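You operate a simulated robot arm through the tools that you are given. There is no shell and no other tool. Be economical: measure what you need, move in short steps, check, and stop when the job is done.

You are at the controls of a simulated robot arm. One attempt, no reset.

Task
Put two of the wiping pads from the top of the dark low table on the second shelf from the bottom of the wall rack. Take the cup on the top of the front bench and put it away on the top of the rusty table. Take the cardboard tube and put it on the second shelf from the bottom of the wall rack. Put the green dye cup from the top of the front bench on the top of the dark low table and the yellow dye cup on the red seal ring. Fetch the tall bottle marked "pink" from the top of the front bench and stand it on the filling table top. Any order will do. Set down upright: cup, dye cup, tall bottle.

The check looks at the end state, three seconds after you hand in, the way a careful person would. Anything else that was tipped, shoved, dropped, spilled or broken makes it a failure. A push-on lid holds only when it is set on centred and level and pressed home; a screw cap is set on level and turned clockwise until tight.

Robot
A 7-joint arm with a two-finger gripper on a trunk, on a base that drives. Base frame: it is fixed to the floor where the robot stands at the start and does not move with it; the origin is under the middle of the robot, x ahead of it, y to its left, z up; the surface under the hand at the start is at about z = 0.5. Lengths are in m, angles in degrees, forces in N, time in s.
With the tool pointing down near the work surface it reaches from about 0.1 to 0.52 m from the robot's upright axis, wherever it stands. Its first joint turns from -143.0 to 143.0 degrees. Places, roughly: cardboard tube (5x5x11 cm) [-0.1, -2.2, 0.8]; cup (6x5x6 cm) [0.5, -2.1, 0.8]; dye cup [-0.25, -2.25, 0.75]; filling table top [-0.4, 0, 0.4]; seal ring (6x6x1 cm) [-0.7, -2.5, 0.8]; second shelf of the wall rack [2.5, 0.4, 0.8]; tall bottle [-0.5, -2.25, 0.75]; top of the dark low table [0.6, 0.2, 0.5]; top of the rusty table [-1.1, -0.1, 0.8]; wiping pad (10x7x3 cm) [0.6, 0.2, 0.5]; wiping pad (6x10x3 cm) [0.7, 0.2, 0.5]; wiping pad (6x9x3 cm) [0.5, 0.1, 0.5]; wiping pad (7x10x3 cm) [0.7, 0.1, 0.5]. Payload 1.47 kg.
The TCP is the grasp point between the finger pads, 0.016 m short of the fingertips. In the tool frame z runs along the fingers and y along their closing line. Largest opening 0.087 m; the body of the gripper starts 0.055 m behind the TCP.
Orientation is that of the tool frame in the base frame, as a unit quaternion [w, x, y, z]. With the fingers straight down and closing along the base's y, the tool's x points along the base's -x, its y along +y and its z along -z.

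Tools
- The arm moves only by the tool play_rows. Its argument "rows" is one flat list of numbers, 7 for each row, row after row: the shift along the base's x, y, z in m, then the turn, a rotation vector about the base's x, y, z in degrees, then the closure, from 0 (fully open) to 1 (shut). In form: [dx, dy, dz, ax, ay, az, hand, dx, dy, dz, ax, ay, az, hand, ...]. A call has 1 to 12 rows; each row shifts and turns the commanded pose from where the row before left it. A row lasts 0.2 s, in which the tool goes at most 0.05 m and 8.6 degrees; a call with a longer step from one row to the next is refused whole, and so is a gripper value outside its range. Where a pose cannot be reached the arm comes as near as it can. A force on the tool above 40 N (or 10 N above the force at the start of the call, whichever is more), or a blocked arm, ends the call early, and 0.2 s more pass. Each finger travels about 0.045 m/s and halts on what it meets, pressing with about 22 N; the grip force reading is that of the motor and also rises with nothing between the fingers. The clock runs only during rows and for 0.2 s after the last one: add rows that do not move to give the fingers time. The reply holds the time, the measured pose of the TCP, the force on the tool along the base axes, the opening and the grip force, in the units named above and with some noise, with the torque about the TCP (base axes, N m) and any sound that the robot's microphone picked up.
- Cameras (640 x 400 px; columns grow to the right, rows downward): "scene" is now at [0.1016, -0.0415, 1.2286]; the picture's right is [-0.79, -0.62, 0.00], its down [-0.58, 0.75, -0.31] and it looks along [0.19, -0.25, -0.95] (base axes); focal length 214 px, centre (320, 200). "wrist" rides on the gripper at [0.073, 0.012, -0.09] in the tool frame; the picture's right is [-0.16, 0.99, 0.00], its down [-0.72, -0.12, -0.68] and it looks along [-0.67, -0.11, 0.73] (tool axes); focal length 247 px, centre (320, 200). There is no depth. A picture from a camera that has moved, and an enlarged one, comes with that camera's place and axes in the base frame and with its lens.
- capture(camera): a new picture of that camera. No time passes.
- raise_lower(by): slides the trunk up (or, below 0, down) by that many m; the arm and the scene camera ride with it, the base frame stays. It gives what a move gives, with no picture.
- drive_base(legs): drives the robot by 1 to 6 legs, each [ahead, left, turn to the left] in m, m and degrees, along the robot's own axes; the way and the turn of a leg run together, so that a leg with both is an arc; at most 1.5 m and 180 degrees a leg. The arm and the cameras ride along, it lands a little off, and it stops where it bumps. It gives what a move gives.
- turn_head(pan, tilt): turns the head with the scene camera to pan (to the left, within 86 degrees either way) and tilt (down, from -29 to 69), counted from straight ahead of the robot. It gives what a move gives.
- enlarge(camera, box): a new picture of the part [left, top, right, bottom] of that camera's present view, enlarged. No time passes.
- close_job(): hands the job in; it is judged then, once.

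Work in short steps. Places have to be worked out from the pictures, the camera data and where the tool is seen: move nearer, look again, correct. Check each grasp and each placing, and mend what went wrong. You have 207 turns and 200 pictures in all, those below and enlarged ones among them. Open the gripper and draw the arm clear of the work before you hand the job in, unless the task says otherwise; then end with one line.

The tools are called after ">>>" by a JSON object that holds its "op" and its "data". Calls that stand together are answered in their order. play_rows: Moves the arm, as the interface text tells. Its arguments: {"type":"object","properties":{"rows":{"type":"array"}},"required":["rows"]} The other tools are called the same way: raise_lower (by) slides the trunk up or down; drive_base (legs) drives the base; turn_head (pan, tilt) turns the head that bears the scene camera; capture (camera) takes a picture; enlarge (camera, box) takes an enlarged picture of a part of a camera's view; close_job () hands the job in.

At the start:

```text
time: 0.0
eef_pos: [0.4186, 0.1107, 0.7749]
tcp_rot: [0.0, 0.0, 1.0, 0.0]
contact_force: [0.1, -0.3, 0.0]
torque: [0.02, 0.02, 0.03]
grip_width: 0.0872
gripper_force: 0.0
trunk travel left (down, up): [-0.595, 0.645]
robot x, y, heading: [0.0024, -0.0024, -0.1]
head pan, tilt: [-46.7, 68.8]
```

scene: 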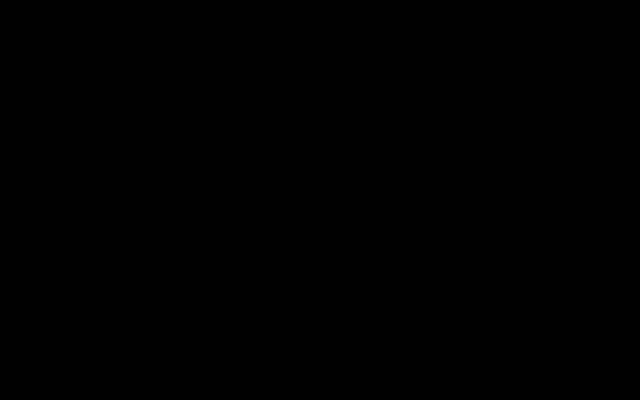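
wrist: 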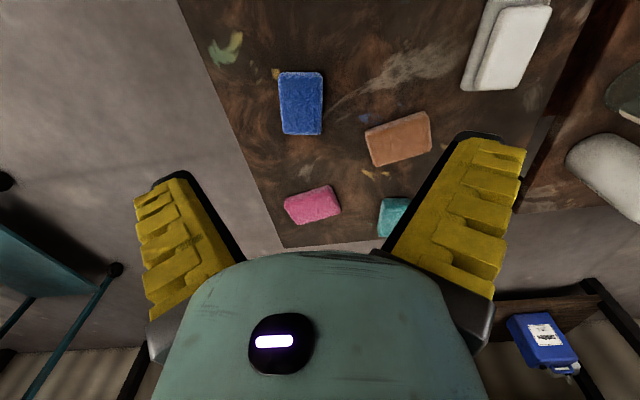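

The scene picture is black (perhaps looking into the body), so I turn the head ahead and look.

>>> {"op": "turn_head", "data": {"pan": 0, "tilt": 40}}

```text
time: 1.1
eef_pos: [0.4175, 0.1106, 0.774]
tcp_rot: [-0.001, 0.001, 1.0, 0.001]
contact_force: [-0.4, 1.0, 0.3]
torque: [-0.03, 0.01, 0.01]
grip_width: 0.0869
gripper_force: 0.0
trunk travel left (down, up): [-0.595, 0.645]
robot x, y, heading: [0.0024, -0.0037, -0.1]
head pan, tilt: [0.0, 40.0]
```

Now a look from the scene camera.

>>> {"op": "capture", "data": {"camera": "scene"}}

>>> {"op": "capture", "data": {"camera": "wrist"}}

```text
197 pictures are left
camera scene: at [0.1018, -0.042, 1.229], right [-0.79, -0.61, 0.0], down [-0.58, 0.75, -0.32], along [0.2, -0.25, -0.95], focal length 214 px, centre (320, 200)
```

scene: 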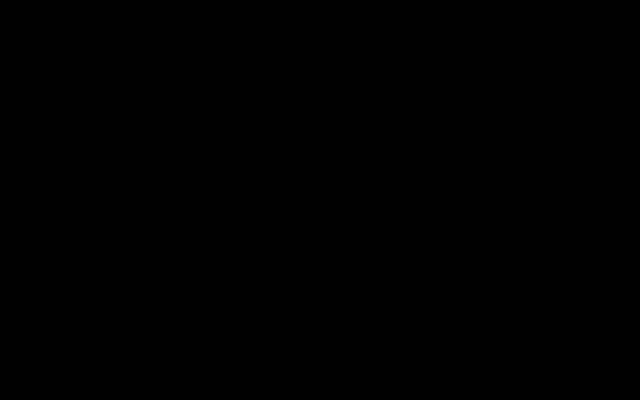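

```text
196 pictures are left
camera wrist: at [0.3448, 0.1212, 0.8657], right [0.16, 0.99, 0.0], down [0.72, -0.12, 0.68], along [0.67, -0.11, -0.73], focal length 247 px, centre (320, 200)
```

wrist: 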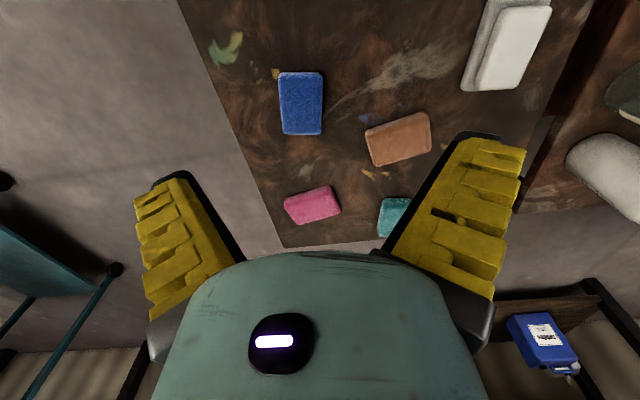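

The scene camera still reports its old direction and stays black. I try one other head pose to see whether it is dead.

>>> {"op": "turn_head", "data": {"pan": 60, "tilt": 20}}

>>> {"op": "capture", "data": {"camera": "scene"}}

```text
time: 2.4
eef_pos: [0.4173, 0.1108, 0.7755]
tcp_rot: [0.0, 0.0, 1.0, 0.0]
contact_force: [0.4, -0.6, -0.2]
torque: [-0.02, 0.04, -0.01]
grip_width: 0.087
gripper_force: 0.2
trunk travel left (down, up): [-0.595, 0.645]
robot x, y, heading: [0.0021, -0.0001, 0.2]
head pan, tilt: [60.0, 20.0]
```

```text
195 pictures are left
camera scene: at [0.1019, -0.0424, 1.2292], right [-0.79, -0.61, 0.0], down [-0.58, 0.75, -0.33], along [0.2, -0.26, -0.95], focal length 214 px, centre (320, 200)
```

scene: 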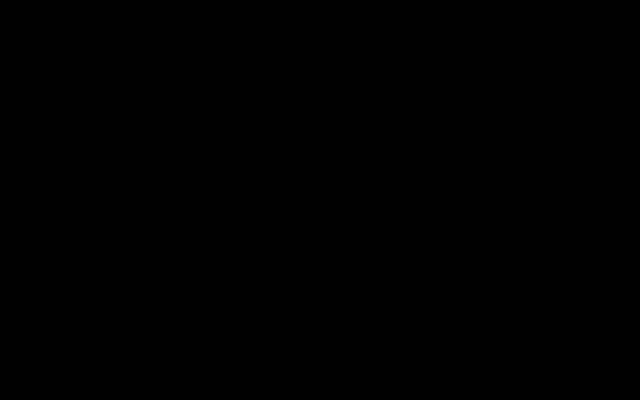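

The scene camera is dead; I'll work by the wrist camera. First raise the trunk and tilt the tool to survey the room.

>>> {"op": "raise_lower", "data": {"by": 0.5}}

>>> {"op": "play_rows", "data": {"rows": [0, 0, 0, 0, -8, 0, 0, 0, 0, 0, 0, -8, 0, 0, 0, 0, 0, 0, -8, 0, 0]}}

>>> {"op": "capture", "data": {"camera": "wrist"}}

```text
refused: 0.5 is not a number from -0.4 to 0.4
```

```text
time: 3.2
eef_pos: [0.422, 0.1152, 0.7691]
tcp_rot: [0.209, 0.001, 0.978, 0.0]
contact_force: [0.1, 0.1, -0.3]
torque: [0.03, 0.03, -0.05]
grip_width: 0.0869
gripper_force: 0.1
out of reach, approached as far as the arm can: row 2
trunk travel left (down, up): [-0.595, 0.645]
robot x, y, heading: [-0.0038, -0.0021, 0.2]
head pan, tilt: [60.0, 20.0]
```

```text
194 pictures are left
camera wrist: at [0.3185, 0.1254, 0.8211], right [0.15, 0.99, 0.06], down [0.38, -0.12, 0.92], along [0.91, -0.11, -0.4], focal length 247 px, centre (320, 200)
```

wrist: 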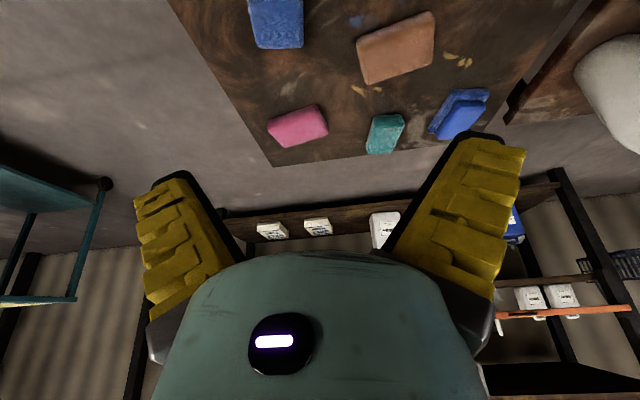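

Raising the trunk to see further.

>>> {"op": "raise_lower", "data": {"by": 0.4}}

>>> {"op": "capture", "data": {"camera": "wrist"}}

```text
time: 7.1
eef_pos: [0.4221, 0.1144, 1.168]
tcp_rot: [0.208, -0.001, 0.978, 0.0]
contact_force: [-0.3, -0.2, -0.4]
torque: [-0.01, 0.01, -0.05]
grip_width: 0.0869
gripper_force: 0.0
trunk travel left (down, up): [-0.995, 0.245]
robot x, y, heading: [-0.0005, 0.0014, -0.0]
head pan, tilt: [60.0, 20.0]
```

```text
193 pictures are left
camera wrist: at [0.3186, 0.1257, 1.2213], right [0.15, 0.99, 0.06], down [0.39, -0.12, 0.92], along [0.91, -0.11, -0.4], focal length 247 px, centre (320, 200)
```

wrist: 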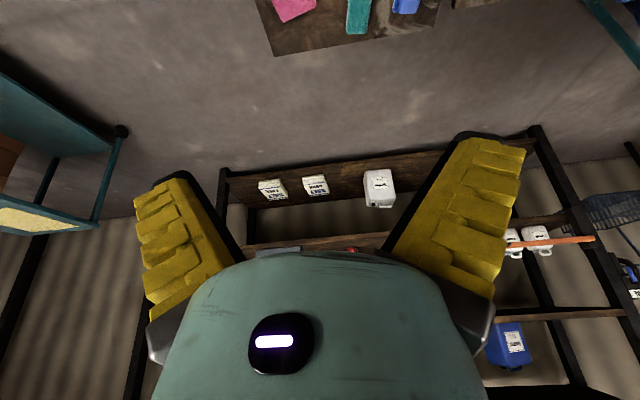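

The rack's second shelf looks to be at about z≈0.75, with over 0.5 m of clearance. Now turn right to view the bench side.

>>> {"op": "drive_base", "data": {"legs": [[0, 0, -90]]}}

>>> {"op": "capture", "data": {"camera": "wrist"}}

```text
time: 11.3
eef_pos: [0.1148, -0.4225, 1.1681]
tcp_rot: [0.147, 0.692, 0.691, -0.148]
contact_force: [-0.1, -0.3, 0.2]
torque: [0.01, 0.03, 0.02]
grip_width: 0.0869
gripper_force: 0.1
trunk travel left (down, up): [-0.995, 0.245]
robot x, y, heading: [0.001, 0.0009, -89.6]
head pan, tilt: [60.0, 20.0]
```

```text
192 pictures are left
camera wrist: at [0.1258, -0.32, 1.2213], right [0.99, -0.15, 0.06], down [-0.12, -0.39, 0.92], along [-0.11, -0.91, -0.4], focal length 247 px, centre (320, 200)
```

wrist: 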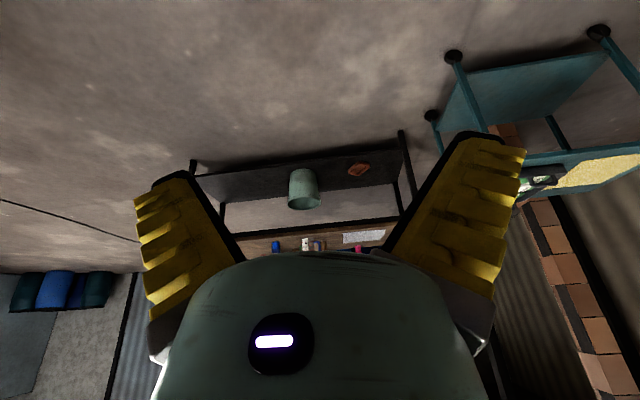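

The front bench lies straight ahead with clear floor. Now look further right (toward −x).

>>> {"op": "drive_base", "data": {"legs": [[0, 0, -75]]}}

>>> {"op": "capture", "data": {"camera": "wrist"}}

```text
time: 14.9
eef_pos: [-0.3786, -0.2192, 1.1681]
tcp_rot: [0.027, 0.97, 0.127, -0.206]
contact_force: [-0.5, -0.9, -0.2]
torque: [0.03, 0.02, 0.02]
grip_width: 0.0872
gripper_force: 0.2
trunk travel left (down, up): [-0.995, 0.245]
robot x, y, heading: [-0.0003, -0.0023, -165.2]
head pan, tilt: [60.0, 20.0]
```

```text
191 pictures are left
camera wrist: at [-0.2764, -0.2052, 1.2213], right [0.11, -0.99, 0.06], down [-0.4, 0.01, 0.92], along [-0.91, -0.13, -0.4], focal length 247 px, centre (320, 200)
```

wrist: 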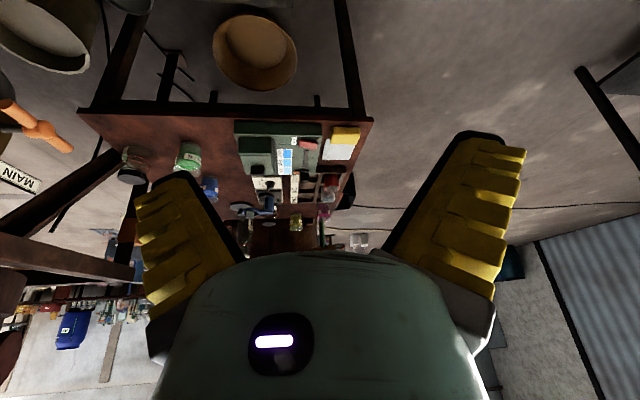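

Rusty table seen with many objects on it. Turn back to face the pads and lower.

>>> {"op": "drive_base", "data": {"legs": [[0, 0, 165.2]]}}

>>> {"op": "play_rows", "data": {"rows": [0, 0, 0, 0, 8, 0, 0, 0, 0, 0, 0, 8, 0, 0, 0, 0, 0, 0, 8, 0, 0, 0.04, -0.03, 0, 0, 0, -5.5, 0, 0.01, -0.01, 0, 0, 0, -5.5, 0]}}

>>> {"op": "raise_lower", "data": {"by": -0.4}}

>>> {"op": "capture", "data": {"camera": "wrist"}}

```text
time: 22.1
eef_pos: [0.4223, 0.1137, 1.1682]
tcp_rot: [0.208, 0.003, 0.978, -0.001]
contact_force: [-0.1, 0.0, 0.1]
torque: [0.02, 0.01, -0.01]
grip_width: 0.0875
gripper_force: 0.0
trunk travel left (down, up): [-0.995, 0.245]
robot x, y, heading: [-0.003, -0.0003, -0.3]
head pan, tilt: [60.0, 20.0]
```

```text
time: 23.3
eef_pos: [0.4715, 0.0729, 1.1676]
tcp_rot: [-0.001, 0.097, 0.995, 0.0]
contact_force: [-0.5, 0.0, 0.7]
torque: [0.03, 0.0, 0.0]
grip_width: 0.0868
gripper_force: 0.0
trunk travel left (down, up): [-0.995, 0.245]
robot x, y, heading: [0.0002, -0.0009, -0.2]
head pan, tilt: [60.0, 20.0]
```

```text
time: 27.1
eef_pos: [0.4714, 0.0739, 0.7685]
tcp_rot: [-0.001, 0.098, 0.995, -0.001]
contact_force: [-0.5, -0.4, -0.5]
torque: [-0.01, 0.01, -0.01]
grip_width: 0.087
gripper_force: 0.1
trunk travel left (down, up): [-0.595, 0.645]
robot x, y, heading: [-0.0017, -0.0028, -0.2]
head pan, tilt: [60.0, 20.0]
```

```text
190 pictures are left
camera wrist: at [0.4026, 0.099, 0.8587], right [0.35, 0.94, 0.0], down [0.69, -0.25, 0.68], along [0.64, -0.24, -0.73], focal length 247 px, centre (320, 200)
```

wrist: 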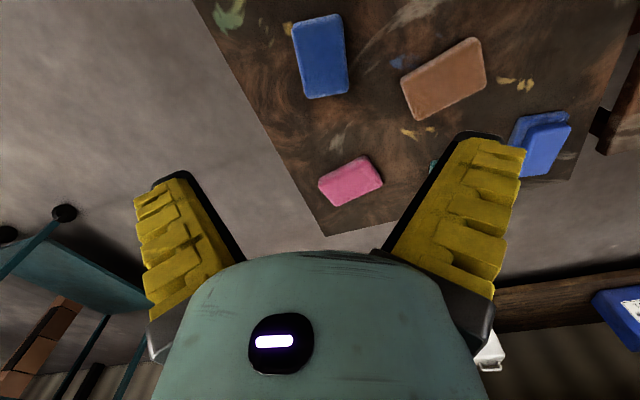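

Blue pad centre computes to (0.475, 0.073), yaw ≈ −9.5°; the tool matches. Descend carefully.

>>> {"op": "play_rows", "data": {"rows": [0.003, -0.001, -0.046, 0, 0, 0.8, 0, 0, 0, -0.046, 0, 0, 0, 0, 0, 0, -0.046, 0, 0, 0, 0, 0, 0, -0.046, 0, 0, 0, 0, 0, 0, -0.03, 0, 0, 0, 0]}}

>>> {"op": "capture", "data": {"camera": "wrist"}}

```text
time: 28.3
eef_pos: [0.475, 0.0724, 0.5553]
tcp_rot: [0.0, 0.093, 0.996, -0.001]
contact_force: [1.4, 0.2, -0.2]
torque: [-0.04, -0.02, -0.01]
grip_width: 0.0869
gripper_force: 0.0
trunk travel left (down, up): [-0.595, 0.645]
robot x, y, heading: [-0.0012, 0.0011, 0.1]
head pan, tilt: [60.0, 20.0]
```

```text
189 pictures are left
camera wrist: at [0.4052, 0.0968, 0.6444], right [0.34, 0.94, 0.0], down [0.69, -0.25, 0.68], along [0.64, -0.23, -0.73], focal length 247 px, centre (320, 200)
```

wrist: 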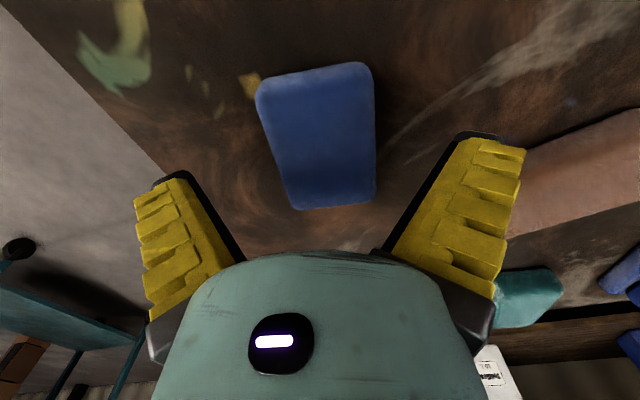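

Triangulation puts the pad top near z≈0.513. Descend another 5 cm and close.

>>> {"op": "play_rows", "data": {"rows": [0, 0, -0.03, 0, 0, 0, 0, 0, 0, -0.022, 0, 0, 0, 0, 0, 0, 0, 0, 0, 0, 0.5, 0, 0, 0, 0, 0, 0, 0.6, 0, 0, 0, 0, 0, 0, 0.7, 0, 0, 0, 0, 0, 0, 0.7]}}

>>> {"op": "capture", "data": {"camera": "wrist"}}

```text
time: 29.7
eef_pos: [0.471, 0.0727, 0.5333]
tcp_rot: [0.0, 0.091, 0.996, 0.0]
contact_force: [-1.5, -1.4, 8.3]
torque: [-0.04, 0.05, -0.05]
grip_width: 0.0511
gripper_force: 22.4
out of reach, approached as far as the arm can: row 1, 2
trunk travel left (down, up): [-0.595, 0.645]
robot x, y, heading: [0.0009, -0.0015, -0.4]
head pan, tilt: [60.0, 20.0]
```

```text
188 pictures are left
camera wrist: at [0.4014, 0.0961, 0.6233], right [0.33, 0.94, 0.0], down [0.69, -0.24, 0.68], along [0.64, -0.23, -0.73], focal length 247 px, centre (320, 200)
```

wrist: 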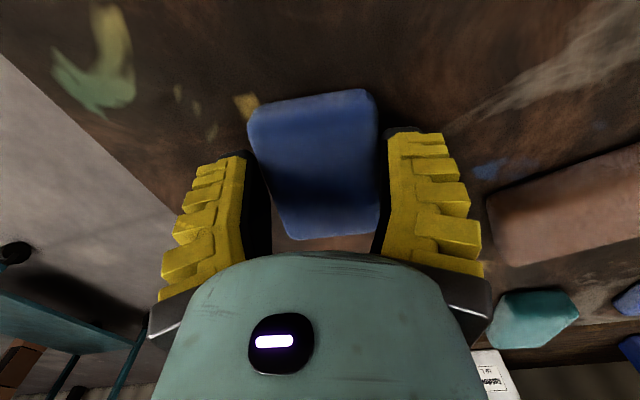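

The arm hit its lower reach with fingers at the pad's upper part. Open, lower the trunk a bit, and regrip deeper.

>>> {"op": "play_rows", "data": {"rows": [0, 0, 0, 0, 0, 0, 0.3, 0, 0, 0, 0, 0, 0, 0, 0, 0, 0, 0, 0, 0, 0, 0, 0, 0.02, 0, 0, 0, 0]}}

>>> {"op": "raise_lower", "data": {"by": -0.06}}

>>> {"op": "capture", "data": {"camera": "wrist"}}

```text
time: 30.7
eef_pos: [0.4769, 0.0708, 0.5552]
tcp_rot: [0.003, 0.09, 0.996, 0.0]
contact_force: [2.1, -0.7, 0.8]
torque: [0.05, 0.16, -0.01]
grip_width: 0.0874
gripper_force: 0.1
trunk travel left (down, up): [-0.595, 0.645]
robot x, y, heading: [-0.0002, 0.0013, -0.3]
head pan, tilt: [60.0, 20.0]
```

```text
time: 31.5
eef_pos: [0.4709, 0.0731, 0.503]
tcp_rot: [-0.003, 0.092, 0.996, -0.001]
contact_force: [-10.5, -5.3, 30.3]
torque: [1.49, -0.33, 0.23]
grip_width: 0.0879
gripper_force: 0.1
trunk travel left (down, up): [-0.544, 0.696]
robot x, y, heading: [0.0001, 0.0022, -0.5]
head pan, tilt: [60.0, 20.0]
stopped: the force on the tool passed its limit at 163 N (the readings are from after the stop); the commanded pose is now the measured one
```

```text
187 pictures are left
camera wrist: at [0.402, 0.0963, 0.5936], right [0.34, 0.94, 0.0], down [0.7, -0.25, 0.68], along [0.64, -0.23, -0.74], focal length 247 px, centre (320, 200)
```

wrist: 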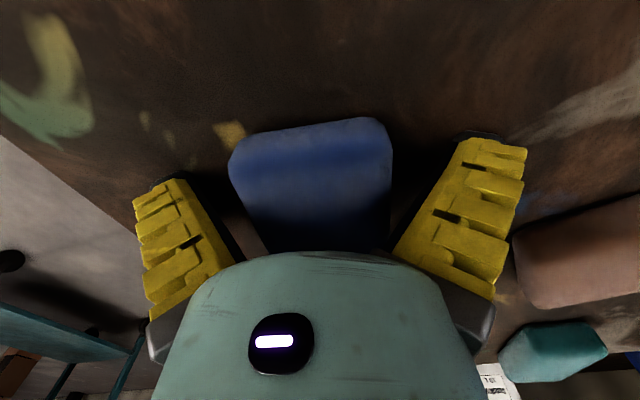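

Fingertips touched the table at about z≈0.487. Back off 6 mm and close on the pad.

>>> {"op": "play_rows", "data": {"rows": [0, 0, 0.007, 0, 0, 0, 0, 0, 0, 0, 0, 0, 0, 0.4, 0, 0, 0, 0, 0, 0, 0.6, 0, 0, 0, 0, 0, 0, 0.7, 0, 0, 0, 0, 0, 0, 0.7, 0, 0, 0, 0, 0, 0, 0.7]}}

>>> {"op": "raise_lower", "data": {"by": 0.25}}

>>> {"op": "capture", "data": {"camera": "wrist"}}

```text
time: 32.9
eef_pos: [0.471, 0.075, 0.5113]
tcp_rot: [-0.004, 0.091, 0.996, 0.0]
contact_force: [-11.5, 1.1, 37.8]
torque: [-0.03, -0.02, 0.21]
grip_width: 0.0622
gripper_force: 30.2
trunk travel left (down, up): [-0.544, 0.696]
robot x, y, heading: [0.0021, -0.0009, 0.0]
head pan, tilt: [60.0, 20.0]
```

```text
time: 35.5
eef_pos: [0.4705, 0.0734, 0.7604]
tcp_rot: [-0.004, 0.091, 0.996, 0.0]
contact_force: [-0.5, -0.6, -0.3]
torque: [0.03, 0.03, -0.02]
grip_width: 0.0611
gripper_force: 21.8
trunk travel left (down, up): [-0.794, 0.446]
robot x, y, heading: [0.0012, -0.001, -0.3]
head pan, tilt: [60.0, 20.0]
```

```text
186 pictures are left
camera wrist: at [0.4019, 0.0974, 0.8504], right [0.34, 0.94, 0.0], down [0.7, -0.25, 0.68], along [0.64, -0.23, -0.74], focal length 247 px, centre (320, 200)
```

wrist: 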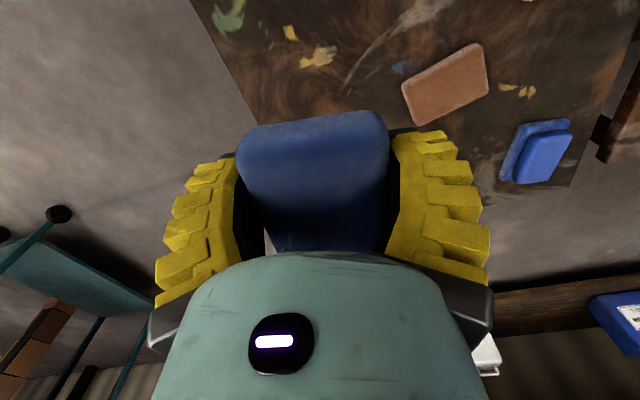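

Pad is gripped. Raise and drive round the right side of the table toward the rack.

>>> {"op": "raise_lower", "data": {"by": 0.3}}

>>> {"op": "drive_base", "data": {"legs": [[0, -0.6, 0], [1.35, 0, 0]]}}

>>> {"op": "capture", "data": {"camera": "wrist"}}

```text
time: 38.5
eef_pos: [0.4719, 0.0737, 1.0592]
tcp_rot: [-0.003, 0.092, 0.996, -0.001]
contact_force: [0.2, 0.2, -0.4]
torque: [-0.02, -0.03, -0.01]
grip_width: 0.0613
gripper_force: 22.7
trunk travel left (down, up): [-1.094, 0.146]
robot x, y, heading: [-0.0011, -0.001, -0.1]
head pan, tilt: [60.0, 20.0]
```

```text
time: 48.3
eef_pos: [1.8268, -0.5444, 1.0596]
tcp_rot: [-0.004, 0.096, 0.995, 0.0]
contact_force: [-0.5, 0.4, -0.9]
torque: [-0.02, 0.0, 0.01]
grip_width: 0.0608
gripper_force: 21.5
trunk travel left (down, up): [-1.094, 0.146]
robot x, y, heading: [1.355, -0.6152, -0.9]
head pan, tilt: [60.0, 20.0]
```

```text
185 pictures are left
camera wrist: at [1.7574, -0.5196, 1.1504], right [0.34, 0.94, 0.0], down [0.69, -0.25, 0.68], along [0.63, -0.23, -0.74], focal length 247 px, centre (320, 200)
```

wrist: 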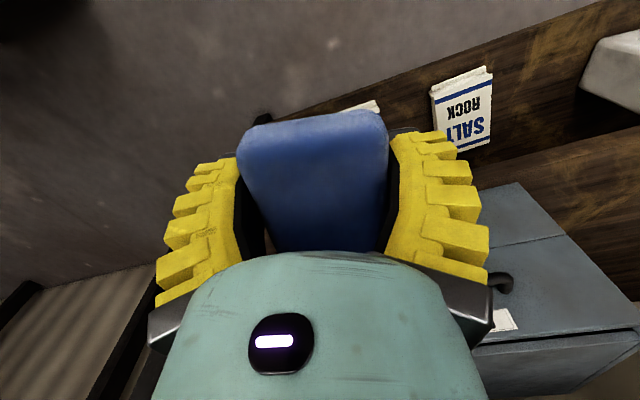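

Toolbox on the second shelf here. Move left toward y≈0.3 to find free space.

>>> {"op": "drive_base", "data": {"legs": [[0, 0.85, 0.9]]}}

>>> {"op": "play_rows", "data": {"rows": [-0.02, 0, 0, 0, 0, 5.2, 0.7, -0.02, 0, 0, 0, 0, 5.2, 0.7]}}

>>> {"op": "capture", "data": {"camera": "wrist"}}

```text
time: 52.8
eef_pos: [1.8295, 0.3177, 1.0592]
tcp_rot: [-0.004, 0.087, 0.996, 0.001]
contact_force: [0.7, -0.5, -0.3]
torque: [0.01, 0.0, 0.01]
grip_width: 0.0609
gripper_force: 21.3
trunk travel left (down, up): [-1.094, 0.146]
robot x, y, heading: [1.3594, 0.2401, 0.3]
head pan, tilt: [60.0, 20.0]
```

```text
time: 53.4
eef_pos: [1.788, 0.3189, 1.059]
tcp_rot: [-0.005, -0.004, 1.0, 0.0]
contact_force: [0.2, 0.4, -0.7]
torque: [-0.02, 0.01, 0.03]
grip_width: 0.0603
gripper_force: 22.6
trunk travel left (down, up): [-1.094, 0.146]
robot x, y, heading: [1.3573, 0.2399, 0.1]
head pan, tilt: [60.0, 20.0]
```

```text
184 pictures are left
camera wrist: at [1.7157, 0.3284, 1.1497], right [0.15, 0.99, 0.0], down [0.73, -0.11, 0.67], along [0.67, -0.1, -0.74], focal length 247 px, centre (320, 200)
```

wrist: 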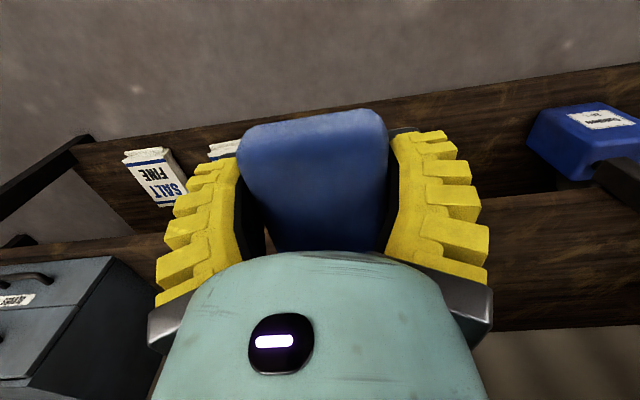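

Second shelf front edge triangulates to x≈2.13, z≈0.77; free space around y 0.2–0.7. Drive closer.

>>> {"op": "drive_base", "data": {"legs": [[0.25, 0, 0]]}}

>>> {"op": "play_rows", "data": {"rows": [0, 0, 0, 0, -8, 0, 0.7, 0, 0, 0, 0, -8, 0, 0.7, 0, 0, 0, 0, -8, 0, 0.7]}}

>>> {"op": "capture", "data": {"camera": "wrist"}}

```text
time: 54.9
eef_pos: [1.9496, 0.3196, 1.0535]
tcp_rot: [-0.032, -0.004, 0.999, 0.0]
contact_force: [-3.2, 0.6, -6.0]
torque: [0.08, 0.05, -0.05]
grip_width: 0.0606
gripper_force: 21.8
trunk travel left (down, up): [-1.094, 0.146]
robot x, y, heading: [1.5445, 0.2447, 0.1]
head pan, tilt: [60.0, 20.0]
stopped in leg 1: the force on the tool passed its limit at 59 N (the readings are from after the stop); the commanded pose is now the measured one
```

```text
time: 55.7
eef_pos: [1.9525, 0.3187, 1.0538]
tcp_rot: [0.182, -0.005, 0.983, -0.001]
contact_force: [0.1, -0.3, -0.4]
torque: [-0.02, 0.06, 0.01]
grip_width: 0.0608
gripper_force: 22.1
trunk travel left (down, up): [-1.094, 0.146]
robot x, y, heading: [1.5357, 0.2416, 0.2]
head pan, tilt: [60.0, 20.0]
```

```text
183 pictures are left
camera wrist: at [1.852, 0.3298, 1.1123], right [0.14, 0.99, 0.05], down [0.43, -0.11, 0.9], along [0.89, -0.1, -0.44], focal length 247 px, centre (320, 200)
```

wrist: 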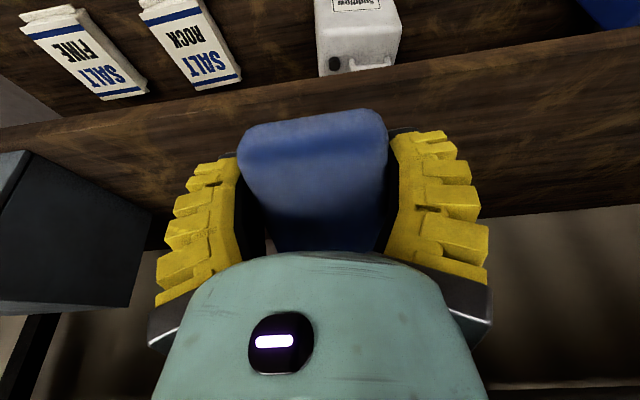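

Something on the upper arm met the third shelf's edge (z≈1.3). Lower by 0.18 so the wrist passes under it, then move in gently.

>>> {"op": "raise_lower", "data": {"by": -0.17}}

>>> {"op": "drive_base", "data": {"legs": [[0.12, 0, 0]]}}

>>> {"op": "capture", "data": {"camera": "wrist"}}

```text
time: 57.7
eef_pos: [1.9524, 0.3188, 0.8835]
tcp_rot: [0.181, -0.003, 0.984, -0.002]
contact_force: [0.5, 0.4, -0.4]
torque: [-0.02, 0.0, -0.03]
grip_width: 0.06
gripper_force: 22.4
trunk travel left (down, up): [-0.924, 0.316]
robot x, y, heading: [1.5387, 0.2426, 0.4]
head pan, tilt: [60.0, 20.0]
```

```text
time: 58.9
eef_pos: [2.0726, 0.32, 0.884]
tcp_rot: [0.18, -0.004, 0.984, -0.001]
contact_force: [0.6, -0.1, -0.4]
torque: [-0.02, 0.0, 0.03]
grip_width: 0.0603
gripper_force: 21.9
trunk travel left (down, up): [-0.924, 0.316]
robot x, y, heading: [1.6589, 0.2422, 0.3]
head pan, tilt: [60.0, 20.0]
```

```text
182 pictures are left
camera wrist: at [1.9721, 0.3301, 0.9423], right [0.14, 0.99, 0.05], down [0.44, -0.11, 0.89], along [0.89, -0.1, -0.45], focal length 247 px, centre (320, 200)
```

wrist: 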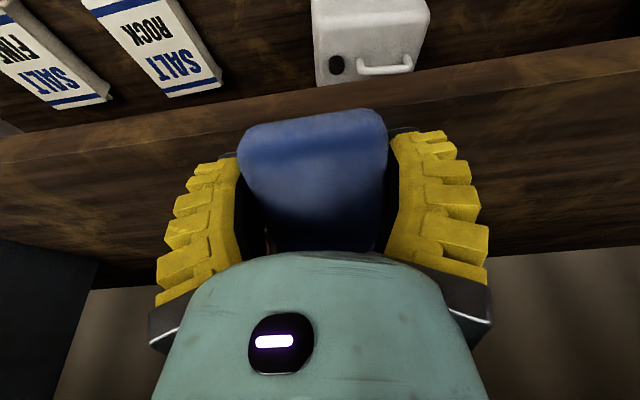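

Shelf top ≈0.79, front edge x≈2.12. Move in further: drive 0.1 and extend arm 0.1.

>>> {"op": "drive_base", "data": {"legs": [[0.1, 0, 0]]}}

>>> {"op": "play_rows", "data": {"rows": [0.035, 0, 0, 0, 0, 0, 0.7, 0.035, 0, 0, 0, 0, 0, 0.7, 0.035, 0, 0, 0, 0, 0, 0.7]}}

>>> {"op": "capture", "data": {"camera": "wrist"}}

```text
time: 60.1
eef_pos: [2.0719, 0.3207, 0.8574]
tcp_rot: [0.11, -0.02, 0.994, -0.002]
contact_force: [1.1, 0.4, -0.5]
torque: [-0.02, 0.04, 0.0]
grip_width: 0.0605
gripper_force: 22.1
trunk travel left (down, up): [-0.924, 0.316]
robot x, y, heading: [1.7486, 0.242, 0.5]
head pan, tilt: [60.0, 20.0]
stopped in leg 1: the robot was blocked; the commanded pose is now the measured one
```

```text
time: 61.1
eef_pos: [2.0151, 0.3295, 0.827]
tcp_rot: [-0.009, -0.022, 1.0, 0.007]
contact_force: [0.8, 0.3, -0.9]
torque: [0.02, 0.02, 0.01]
grip_width: 0.06
gripper_force: 22.1
trunk travel left (down, up): [-0.924, 0.316]
robot x, y, heading: [1.7451, 0.2405, 0.1]
head pan, tilt: [60.0, 20.0]
stopped in row 3: the arm was blocked; the commanded pose is now the measured one
```

```text
181 pictures are left
camera wrist: at [1.9433, 0.3369, 0.9186], right [0.12, 0.99, 0.01], down [0.74, -0.1, 0.67], along [0.66, -0.07, -0.75], focal length 247 px, centre (320, 200)
```

wrist: 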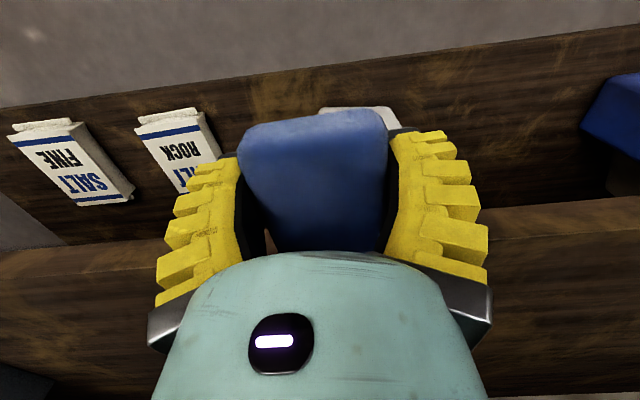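

The elbow is being caught by the upper shelf. Back off and use a more tilted, stretched posture (tool pitched ~50° forward).

>>> {"op": "drive_base", "data": {"legs": [[-0.25, 0, 0]]}}

>>> {"op": "play_rows", "data": {"rows": [0, 0, 0.01, 0, -8, 0, 0.7, 0.02, 0, 0.01, 0, -8, 0, 0.7, 0.02, 0, 0.01, 0, -8, 0, 0.7, 0.03, 0, 0, 0, -8, 0, 0.7, 0.03, 0, 0, 0, -8, 0, 0.7, 0.03, 0, 0, 0, -8, 0, 0.7, 0.03, 0, 0, 0, 0, 0, 0.7, 0.03, 0, 0, 0, 0, 0, 0.7]}}

>>> {"op": "capture", "data": {"camera": "wrist"}}

```text
time: 62.9
eef_pos: [1.8073, 0.3308, 0.8366]
tcp_rot: [0.014, -0.016, 1.0, 0.009]
contact_force: [-0.5, 0.4, -0.4]
torque: [0.02, -0.01, -0.02]
grip_width: 0.0603
gripper_force: 22.1
trunk travel left (down, up): [-0.924, 0.316]
robot x, y, heading: [1.4998, 0.2383, 0.1]
head pan, tilt: [60.0, 20.0]
```

```text
time: 64.7
eef_pos: [1.963, 0.3149, 0.8837]
tcp_rot: [0.42, -0.02, 0.907, 0.002]
contact_force: [0.0, -0.4, -0.3]
torque: [-0.01, 0.04, -0.01]
grip_width: 0.0595
gripper_force: 22.0
out of reach, approached as far as the arm can: row 6, 7, 8
trunk travel left (down, up): [-0.924, 0.316]
robot x, y, heading: [1.5023, 0.2404, 0.5]
head pan, tilt: [60.0, 20.0]
```

```text
180 pictures are left
camera wrist: at [1.8474, 0.3224, 0.8877], right [0.06, 0.99, 0.11], down [-0.05, -0.11, 0.99], along [1.0, -0.07, 0.04], focal length 247 px, centre (320, 200)
```

wrist: 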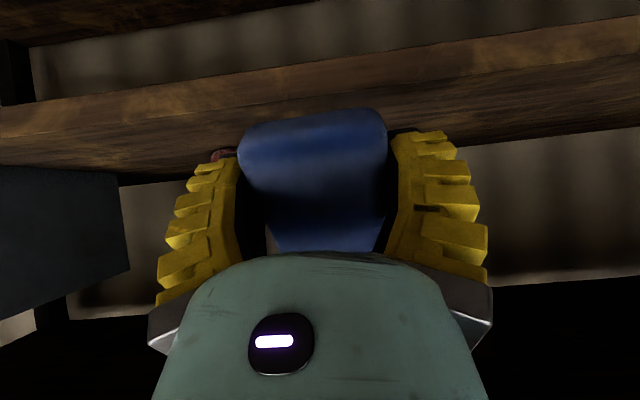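

I'm at the arm's low limit; the trunk should be lower and the arm higher. Raise the hand and lower the trunk alternately.

>>> {"op": "play_rows", "data": {"rows": [-0.02, 0, 0.04, 0, 0, 0, 0.7, 0, 0, 0.045, 0, 0, 0, 0.7, 0, 0, 0.045, 0, 0, 0, 0.7, 0, 0, 0.045, 0, 0, 0, 0.7, 0, 0, 0.045, 0, 0, 0, 0.7, 0, 0, 0.045, 0, 0, 0, 0.7]}}

>>> {"op": "raise_lower", "data": {"by": -0.27}}

>>> {"op": "play_rows", "data": {"rows": [0.03, 0, 0, 0, 0, 0, 0.7, 0.03, 0, 0, 0, 0, 0, 0.7, 0.03, 0, 0, 0, 0, 0, 0.7, 0.03, 0, 0, 0, 0, 0, 0.7]}}

```text
time: 65.6
eef_pos: [1.9135, 0.1515, 0.974]
tcp_rot: [0.31, 0.426, 0.835, -0.161]
contact_force: [-1.2, 0.3, -0.1]
torque: [-0.01, -0.04, 0.02]
grip_width: 0.0595
gripper_force: 22.2
trunk travel left (down, up): [-0.924, 0.316]
robot x, y, heading: [1.503, 0.2405, 0.3]
head pan, tilt: [60.0, 20.0]
stopped in row 4: the arm was blocked; the commanded pose is now the measured one
```

```text
time: 68.4
eef_pos: [1.9109, 0.1522, 0.7058]
tcp_rot: [0.308, 0.426, 0.836, -0.16]
contact_force: [-0.4, -0.9, -0.2]
torque: [0.02, 0.05, -0.03]
grip_width: 0.059
gripper_force: 21.5
trunk travel left (down, up): [-0.654, 0.586]
robot x, y, heading: [1.5001, 0.2376, 0.2]
head pan, tilt: [60.0, 20.0]
```

```text
time: 69.4
eef_pos: [2.0271, 0.1587, 0.7003]
tcp_rot: [0.303, 0.423, 0.84, -0.158]
contact_force: [0.2, 0.8, -0.8]
torque: [0.01, 0.01, 0.0]
grip_width: 0.0593
gripper_force: 21.6
trunk travel left (down, up): [-0.654, 0.586]
robot x, y, heading: [1.5009, 0.2386, 0.2]
head pan, tilt: [60.0, 20.0]
```

The arm twisted when something caught. Back away and restore the tool orientation in free space.

>>> {"op": "drive_base", "data": {"legs": [[-0.2, 0, 0]]}}

>>> {"op": "play_rows", "data": {"rows": [0, 0.022, 0.01, -0.6, -1.35, 7.7, 0.7, 0, 0.022, 0.01, -0.6, -1.35, 7.7, 0.7, 0, 0.022, 0.01, -0.6, -1.35, 7.7, 0.7, 0, 0.022, 0.01, -0.6, -1.35, 7.7, 0.7, 0, 0.022, 0.01, -0.6, -1.35, 7.7, 0.7, 0, 0.022, 0.01, -0.6, -1.35, 7.7, 0.7, 0, 0.022, 0.01, -0.6, -1.35, 7.7, 0.7]}}

>>> {"op": "capture", "data": {"camera": "wrist"}}

```text
time: 71.0
eef_pos: [1.8277, 0.1585, 0.7005]
tcp_rot: [0.302, 0.422, 0.84, -0.158]
contact_force: [-0.1, 0.6, -0.1]
torque: [-0.01, 0.01, 0.02]
grip_width: 0.0591
gripper_force: 22.3
trunk travel left (down, up): [-0.654, 0.586]
robot x, y, heading: [1.3021, 0.2393, 0.2]
head pan, tilt: [60.0, 20.0]
```

```text
time: 72.6
eef_pos: [1.8291, 0.3117, 0.7719]
tcp_rot: [0.422, -0.005, 0.907, 0.001]
contact_force: [0.2, 0.5, 0.3]
torque: [0.0, -0.02, -0.01]
grip_width: 0.0591
gripper_force: 21.9
trunk travel left (down, up): [-0.654, 0.586]
robot x, y, heading: [1.2997, 0.2349, 0.2]
head pan, tilt: [60.0, 20.0]
```

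```text
179 pictures are left
camera wrist: at [1.7124, 0.3219, 0.7739], right [0.09, 0.99, 0.12], down [-0.05, -0.11, 0.99], along [0.99, -0.1, 0.04], focal length 247 px, centre (320, 200)
```

wrist: 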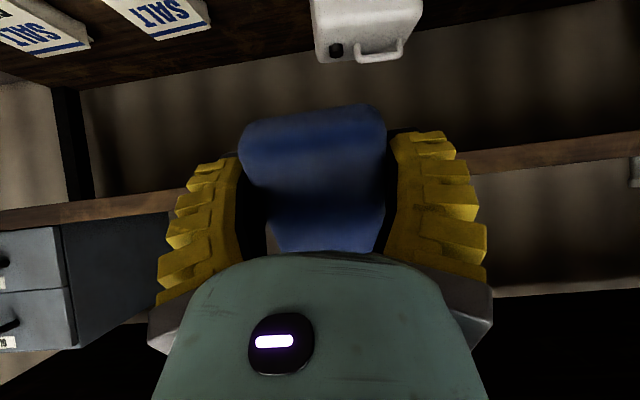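

Posture is restored with the trunk low; shelf top ≈0.78. Raise the hand and test the forward reach here.

>>> {"op": "play_rows", "data": {"rows": [0, 0, 0.04, 0, 0, 0, 0.7, 0, 0, 0.04, 0, 0, 0, 0.7, 0, 0, 0.04, 0, 0, 0, 0.7, 0.04, 0, 0, 0, 0, 0, 0.7, 0.04, 0, 0, 0, 0, 0, 0.7, 0.03, 0, 0, 0, 0, 0, 0.7]}}

```text
time: 74.0
eef_pos: [1.9392, 0.3128, 0.8911]
tcp_rot: [0.422, -0.004, 0.907, 0.0]
contact_force: [0.0, -0.5, 0.4]
torque: [0.01, -0.01, -0.02]
grip_width: 0.0592
gripper_force: 22.2
trunk travel left (down, up): [-0.654, 0.586]
robot x, y, heading: [1.301, 0.2379, 0.3]
head pan, tilt: [60.0, 20.0]
```

Reach is 0.64 m now. Drive forward carefully.

>>> {"op": "drive_base", "data": {"legs": [[0.3, 0, 0]]}}

>>> {"op": "capture", "data": {"camera": "wrist"}}

```text
time: 76.0
eef_pos: [2.2393, 0.3139, 0.8908]
tcp_rot: [0.421, -0.002, 0.907, -0.001]
contact_force: [0.4, 0.2, -0.5]
torque: [-0.04, 0.01, -0.02]
grip_width: 0.0592
gripper_force: 22.1
trunk travel left (down, up): [-0.654, 0.586]
robot x, y, heading: [1.6022, 0.2393, 0.2]
head pan, tilt: [60.0, 20.0]
```

```text
178 pictures are left
camera wrist: at [2.1228, 0.3234, 0.8928], right [0.1, 0.99, 0.12], down [-0.05, -0.11, 0.99], along [0.99, -0.1, 0.04], focal length 247 px, centre (320, 200)
```

wrist: 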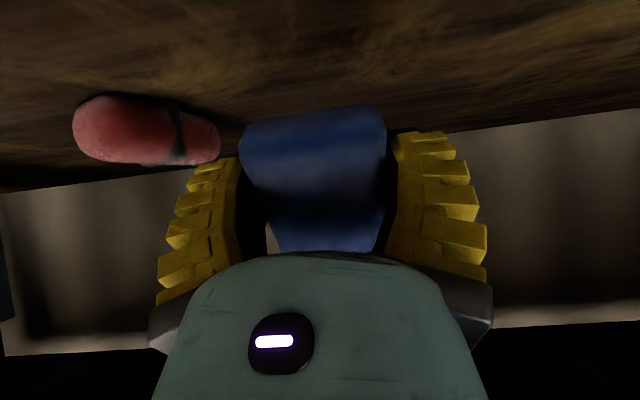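

A red cloth lies at y≈0.1, clear of here. Lower the pad until its edge nears the shelf.

>>> {"op": "play_rows", "data": {"rows": [0, 0, -0.025, 0, 0, 0, 0.7, 0, 0, -0.02, 0, 0, 0, 0.7, 0, 0, -0.008, 0, 0, 0, 0.7]}}

>>> {"op": "capture", "data": {"camera": "wrist"}}

```text
time: 76.8
eef_pos: [2.2386, 0.3132, 0.8369]
tcp_rot: [0.422, -0.003, 0.907, 0.0]
contact_force: [-0.4, 0.3, 0.1]
torque: [-0.01, -0.04, 0.0]
grip_width: 0.0593
gripper_force: 22.1
trunk travel left (down, up): [-0.654, 0.586]
robot x, y, heading: [1.6051, 0.2426, 0.6]
head pan, tilt: [60.0, 20.0]
```

```text
177 pictures are left
camera wrist: at [2.1228, 0.3232, 0.8395], right [0.1, 0.99, 0.12], down [-0.05, -0.11, 0.99], along [0.99, -0.1, 0.04], focal length 247 px, centre (320, 200)
```

wrist: 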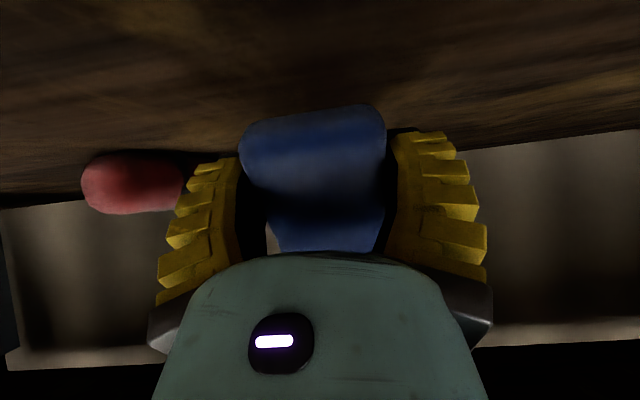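

No contact yet; inch down.

>>> {"op": "play_rows", "data": {"rows": [0, 0, -0.005, 0, 0, 0, 0.7, 0, 0, -0.005, 0, 0, 0, 0.7]}}

```text
time: 77.4
eef_pos: [2.2393, 0.3126, 0.8272]
tcp_rot: [0.42, -0.001, 0.907, -0.001]
contact_force: [0.2, -0.6, -0.8]
torque: [0.01, 0.02, 0.0]
grip_width: 0.0592
gripper_force: 22.4
trunk travel left (down, up): [-0.654, 0.586]
robot x, y, heading: [1.6033, 0.2387, 0.4]
head pan, tilt: [60.0, 20.0]
```

Still no contact. Flatten the pitch by 16° and go on down a bit.

>>> {"op": "play_rows", "data": {"rows": [0, 0, 0, 0, 8, 0, 0.7, 0, 0, 0, 0, 8, 0, 0.7, 0, 0, -0.005, 0, 0, 0, 0.7, 0, 0, -0.005, 0, 0, 0, 0.7]}}

>>> {"op": "capture", "data": {"camera": "wrist"}}

```text
time: 78.4
eef_pos: [2.238, 0.3129, 0.8163]
tcp_rot: [0.29, -0.003, 0.957, 0.0]
contact_force: [-0.5, 0.6, -0.7]
torque: [0.03, 0.02, -0.01]
grip_width: 0.059
gripper_force: 21.4
trunk travel left (down, up): [-0.654, 0.586]
robot x, y, heading: [1.6036, 0.242, 0.3]
head pan, tilt: [60.0, 20.0]
```

```text
176 pictures are left
camera wrist: at [2.1274, 0.3234, 0.851], right [0.13, 0.99, 0.09], down [0.22, -0.11, 0.97], along [0.97, -0.1, -0.24], focal length 247 px, centre (320, 200)
```

wrist: 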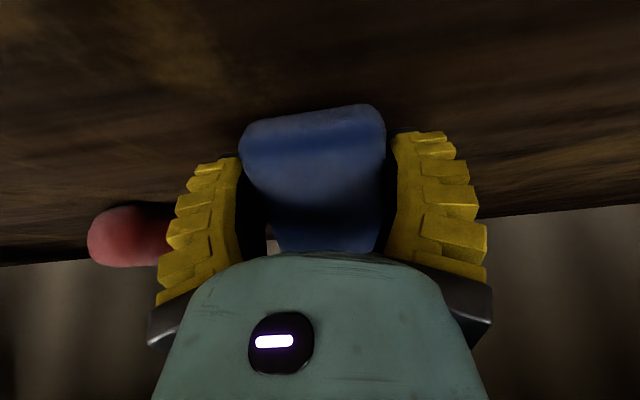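

Works well; flatten more and keep lowering until contact.

>>> {"op": "play_rows", "data": {"rows": [0, 0, 0, 0, 8, 0, 0.7, 0, 0, 0, 0, 8, 0, 0.7, 0, 0, -0.008, 0, 0, 0, 0.7, 0, 0, -0.008, 0, 0, 0, 0.7]}}

```text
time: 79.4
eef_pos: [2.2402, 0.3133, 0.8031]
tcp_rot: [0.157, -0.002, 0.988, 0.001]
contact_force: [-3.7, -0.7, 12.8]
torque: [-0.02, 0.41, 0.03]
grip_width: 0.0599
gripper_force: 21.6
trunk travel left (down, up): [-0.654, 0.586]
robot x, y, heading: [1.6025, 0.2409, 0.2]
head pan, tilt: [60.0, 20.0]
```

Contact at last (shelf top ≈0.767). Release and lift off.

>>> {"op": "play_rows", "data": {"rows": [0, 0, 0, 0, 0, 0, 0.4, 0, 0, 0, 0, 0, 0, 0, 0, 0, 0, 0, 0, 0, 0, 0, 0, 0.02, 0, -4, 0, 0, 0, 0, 0.03, 0, -8, 0, 0, 0, 0, 0.02, 0, -8, 0, 0, 0, 0, 0.02, 0, -8, 0, 0]}}

>>> {"op": "capture", "data": {"camera": "wrist"}}

```text
time: 81.0
eef_pos: [2.238, 0.3126, 0.8904]
tcp_rot: [0.388, -0.002, 0.921, 0.0]
contact_force: [-0.4, -0.1, 0.0]
torque: [0.05, 0.02, 0.0]
grip_width: 0.0869
gripper_force: 0.0
trunk travel left (down, up): [-0.654, 0.586]
robot x, y, heading: [1.5999, 0.2358, 0.3]
head pan, tilt: [60.0, 20.0]
```

```text
175 pictures are left
camera wrist: at [2.1223, 0.3231, 0.9019], right [0.11, 0.99, 0.11], down [0.02, -0.11, 0.99], along [0.99, -0.1, -0.03], focal length 247 px, centre (320, 200)
```

wrist: 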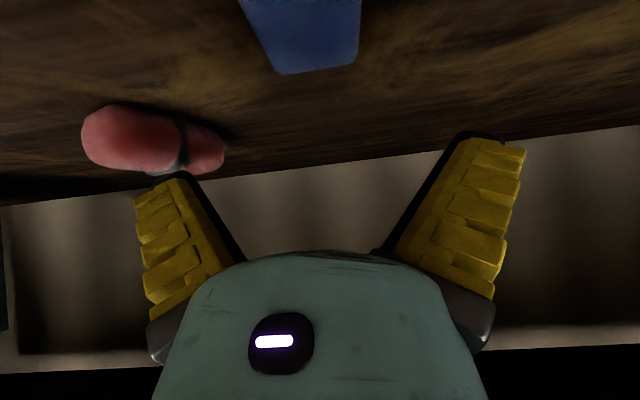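

Pad 1 lies flat on the shelf at x≈2.23–2.32. Back off, fold the arm to tool-down, and turn 180° to take a second pad from this side of the table.

>>> {"op": "drive_base", "data": {"legs": [[-0.38, 0, 0]]}}

>>> {"op": "play_rows", "data": {"rows": [-0.03, 0, 0.02, 0, 7.6, 0, 0, -0.03, 0, 0.02, 0, 7.6, 0, 0, -0.03, 0, 0.02, 0, 7.6, 0, 0, -0.03, 0, 0.02, 0, 7.6, 0, 0, -0.03, 0, 0.02, 0, 7.6, 0, 0, -0.03, 0, 0, 0, 7.6, 0, 0]}}

>>> {"op": "drive_base", "data": {"legs": [[0, 0, -180]]}}

>>> {"op": "capture", "data": {"camera": "wrist"}}

```text
time: 83.4
eef_pos: [1.859, 0.3103, 0.8918]
tcp_rot: [0.388, -0.003, 0.921, 0.0]
contact_force: [-0.3, -0.1, -0.8]
torque: [-0.03, 0.01, 0.02]
grip_width: 0.0872
gripper_force: 0.1
trunk travel left (down, up): [-0.654, 0.586]
robot x, y, heading: [1.2253, 0.2372, 0.5]
head pan, tilt: [60.0, 20.0]
```

```text
time: 84.8
eef_pos: [1.7047, 0.323, 0.9766]
tcp_rot: [0.01, -0.02, 1.0, -0.014]
contact_force: [1.2, -0.2, -0.1]
torque: [-0.02, 0.0, -0.01]
grip_width: 0.0865
gripper_force: 0.1
out of reach, approached as far as the arm can: row 2, 3, 4, 6
trunk travel left (down, up): [-0.654, 0.586]
robot x, y, heading: [1.2265, 0.2408, 0.5]
head pan, tilt: [60.0, 20.0]
```

```text
time: 92.6
eef_pos: [0.7428, 0.1574, 0.9769]
tcp_rot: [-0.014, 1.0, 0.017, -0.012]
contact_force: [0.4, 0.1, -0.4]
torque: [-0.05, 0.0, 0.05]
grip_width: 0.0871
gripper_force: 0.1
trunk travel left (down, up): [-0.654, 0.586]
robot x, y, heading: [1.2259, 0.2408, -180.1]
head pan, tilt: [60.0, 20.0]
```

```text
174 pictures are left
camera wrist: at [0.8175, 0.1448, 1.0648], right [-0.12, -0.99, -0.02], down [-0.71, 0.07, 0.7], along [-0.69, 0.1, -0.71], focal length 247 px, centre (320, 200)
```

wrist: 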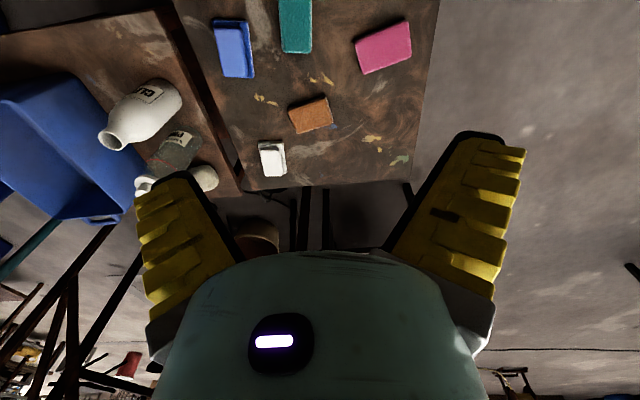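

Teal pad is near (0.74, 0.21), long axis along x. Move above it, level the tool, and descend for a closer look.

>>> {"op": "play_rows", "data": {"rows": [0, 0.025, -0.04, -1.6, -1.4, -1.9, 0, 0, 0.025, -0.04, 0, 0, 0, 0, 0, 0, -0.045, 0, 0, 0, 0, 0, 0, -0.045, 0, 0, 0, 0, 0, 0, -0.045, 0, 0, 0, 0]}}

>>> {"op": "capture", "data": {"camera": "wrist"}}

```text
time: 93.8
eef_pos: [0.7439, 0.208, 0.76]
tcp_rot: [-0.001, 1.0, 0.001, 0.001]
contact_force: [-0.2, -0.8, 0.5]
torque: [-0.02, -0.01, 0.02]
grip_width: 0.087
gripper_force: 0.0
trunk travel left (down, up): [-0.654, 0.586]
robot x, y, heading: [1.2214, 0.2405, -180.0]
head pan, tilt: [60.0, 20.0]
```

```text
173 pictures are left
camera wrist: at [0.816, 0.1955, 0.8507], right [-0.16, -0.99, 0.0], down [-0.73, 0.11, 0.68], along [-0.67, 0.11, -0.73], focal length 247 px, centre (320, 200)
```

wrist: 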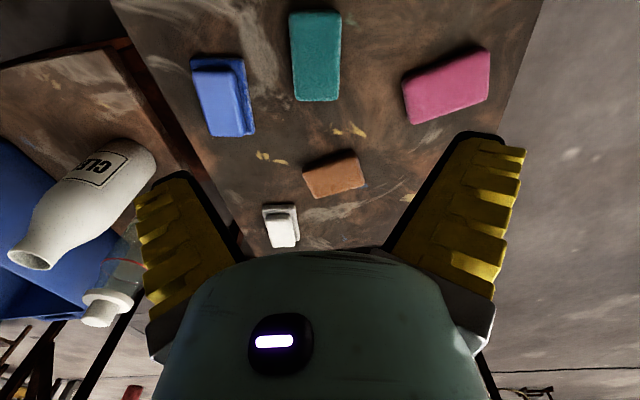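

Teal pad centre (0.738, 0.2155), yaw −9°. Lower trunk 0.12 and descend to just above.

>>> {"op": "raise_lower", "data": {"by": -0.12}}

>>> {"op": "play_rows", "data": {"rows": [-0.003, 0.0035, -0.02, 0, 0, -4.5, 0, -0.003, 0.004, -0.03, 0, 0, -4.5, 0, 0, 0, -0.03, 0, 0, 0, 0, 0, 0, 0, 0, 0, 0, 0]}}

>>> {"op": "capture", "data": {"camera": "wrist"}}

```text
time: 95.3
eef_pos: [0.7431, 0.2083, 0.6427]
tcp_rot: [0.0, 1.0, 0.001, 0.0]
contact_force: [0.1, 0.1, -0.1]
torque: [0.01, -0.02, 0.01]
grip_width: 0.0867
gripper_force: 0.0
trunk travel left (down, up): [-0.534, 0.706]
robot x, y, heading: [1.2269, 0.2396, -180.0]
head pan, tilt: [60.0, 20.0]
```

```text
time: 96.3
eef_pos: [0.7346, 0.2155, 0.5607]
tcp_rot: [0.001, 0.997, -0.079, -0.001]
contact_force: [-0.3, -0.4, -0.1]
torque: [0.01, 0.0, -0.01]
grip_width: 0.0869
gripper_force: 0.1
trunk travel left (down, up): [-0.534, 0.706]
robot x, y, heading: [1.227, 0.2412, -180.0]
head pan, tilt: [60.0, 20.0]
```

```text
172 pictures are left
camera wrist: at [0.8055, 0.1921, 0.6511], right [-0.31, -0.95, 0.0], down [-0.7, 0.23, 0.68], along [-0.65, 0.21, -0.73], focal length 247 px, centre (320, 200)
```

wrist: 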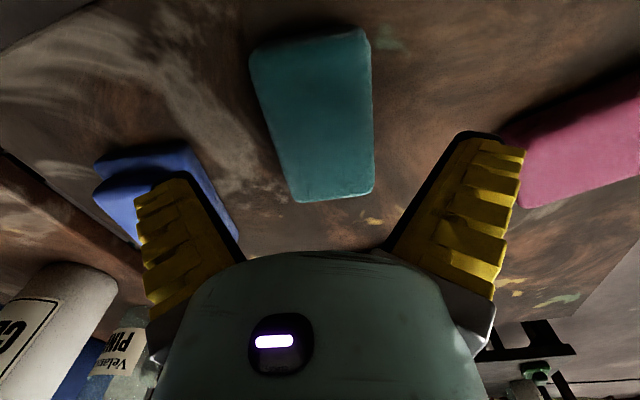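

Slightly shift +x 1 cm, descend to z≈0.510 and grip.

>>> {"op": "play_rows", "data": {"rows": [0.01, -0.002, -0.025, 0, 0, 0, 0, 0, 0, -0.025, 0, 0, 0, 0, 0, 0, 0, 0, 0, 0, 0.4, 0, 0, 0, 0, 0, 0, 0.6, 0, 0, 0, 0, 0, 0, 0.7, 0, 0, 0, 0, 0, 0, 0.7]}}

>>> {"op": "play_rows", "data": {"rows": [0, 0, 0.03, 0, 0, 0, 0.7, 0, 0, 0.04, 0, 0, 0, 0.7, 0, 0, 0.045, 0, 0, 0, 0.7, 0, 0, 0.045, 0, 0, 4.5, 0.7, 0, 0, 0.045, 0, 0, 4.5, 0.7, 0, 0, 0.045, 0, 0, 0, 0.7, 0, 0, 0.045, 0, 0, 0, 0.7]}}

>>> {"op": "capture", "data": {"camera": "wrist"}}

```text
time: 97.7
eef_pos: [0.7468, 0.2124, 0.5121]
tcp_rot: [0.001, 0.997, -0.078, 0.0]
contact_force: [8.5, -0.2, 29.0]
torque: [-0.04, -0.08, 0.02]
grip_width: 0.0613
gripper_force: 22.1
trunk travel left (down, up): [-0.534, 0.706]
robot x, y, heading: [1.2237, 0.2377, -180.3]
head pan, tilt: [60.0, 20.0]
```

```text
time: 99.3
eef_pos: [0.7455, 0.2126, 0.7838]
tcp_rot: [0.001, 1.0, 0.002, 0.001]
contact_force: [-0.6, 0.7, -0.4]
torque: [-0.01, 0.03, -0.02]
grip_width: 0.0606
gripper_force: 22.4
out of reach, approached as far as the arm can: row 7
trunk travel left (down, up): [-0.534, 0.706]
robot x, y, heading: [1.2256, 0.2399, -179.9]
head pan, tilt: [60.0, 20.0]
```

```text
171 pictures are left
camera wrist: at [0.8183, 0.2008, 0.8743], right [-0.15, -0.99, 0.0], down [-0.73, 0.11, 0.68], along [-0.67, 0.1, -0.74], focal length 247 px, centre (320, 200)
```

wrist: 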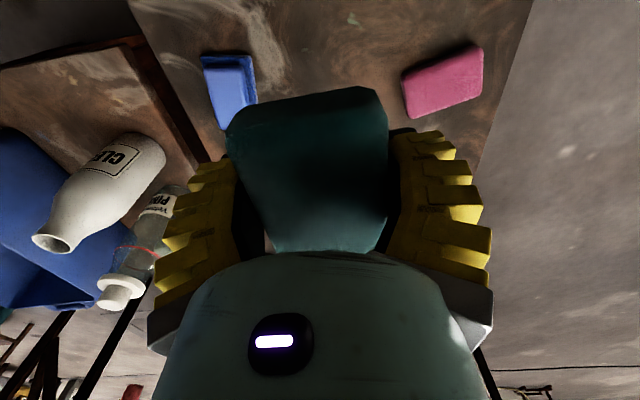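

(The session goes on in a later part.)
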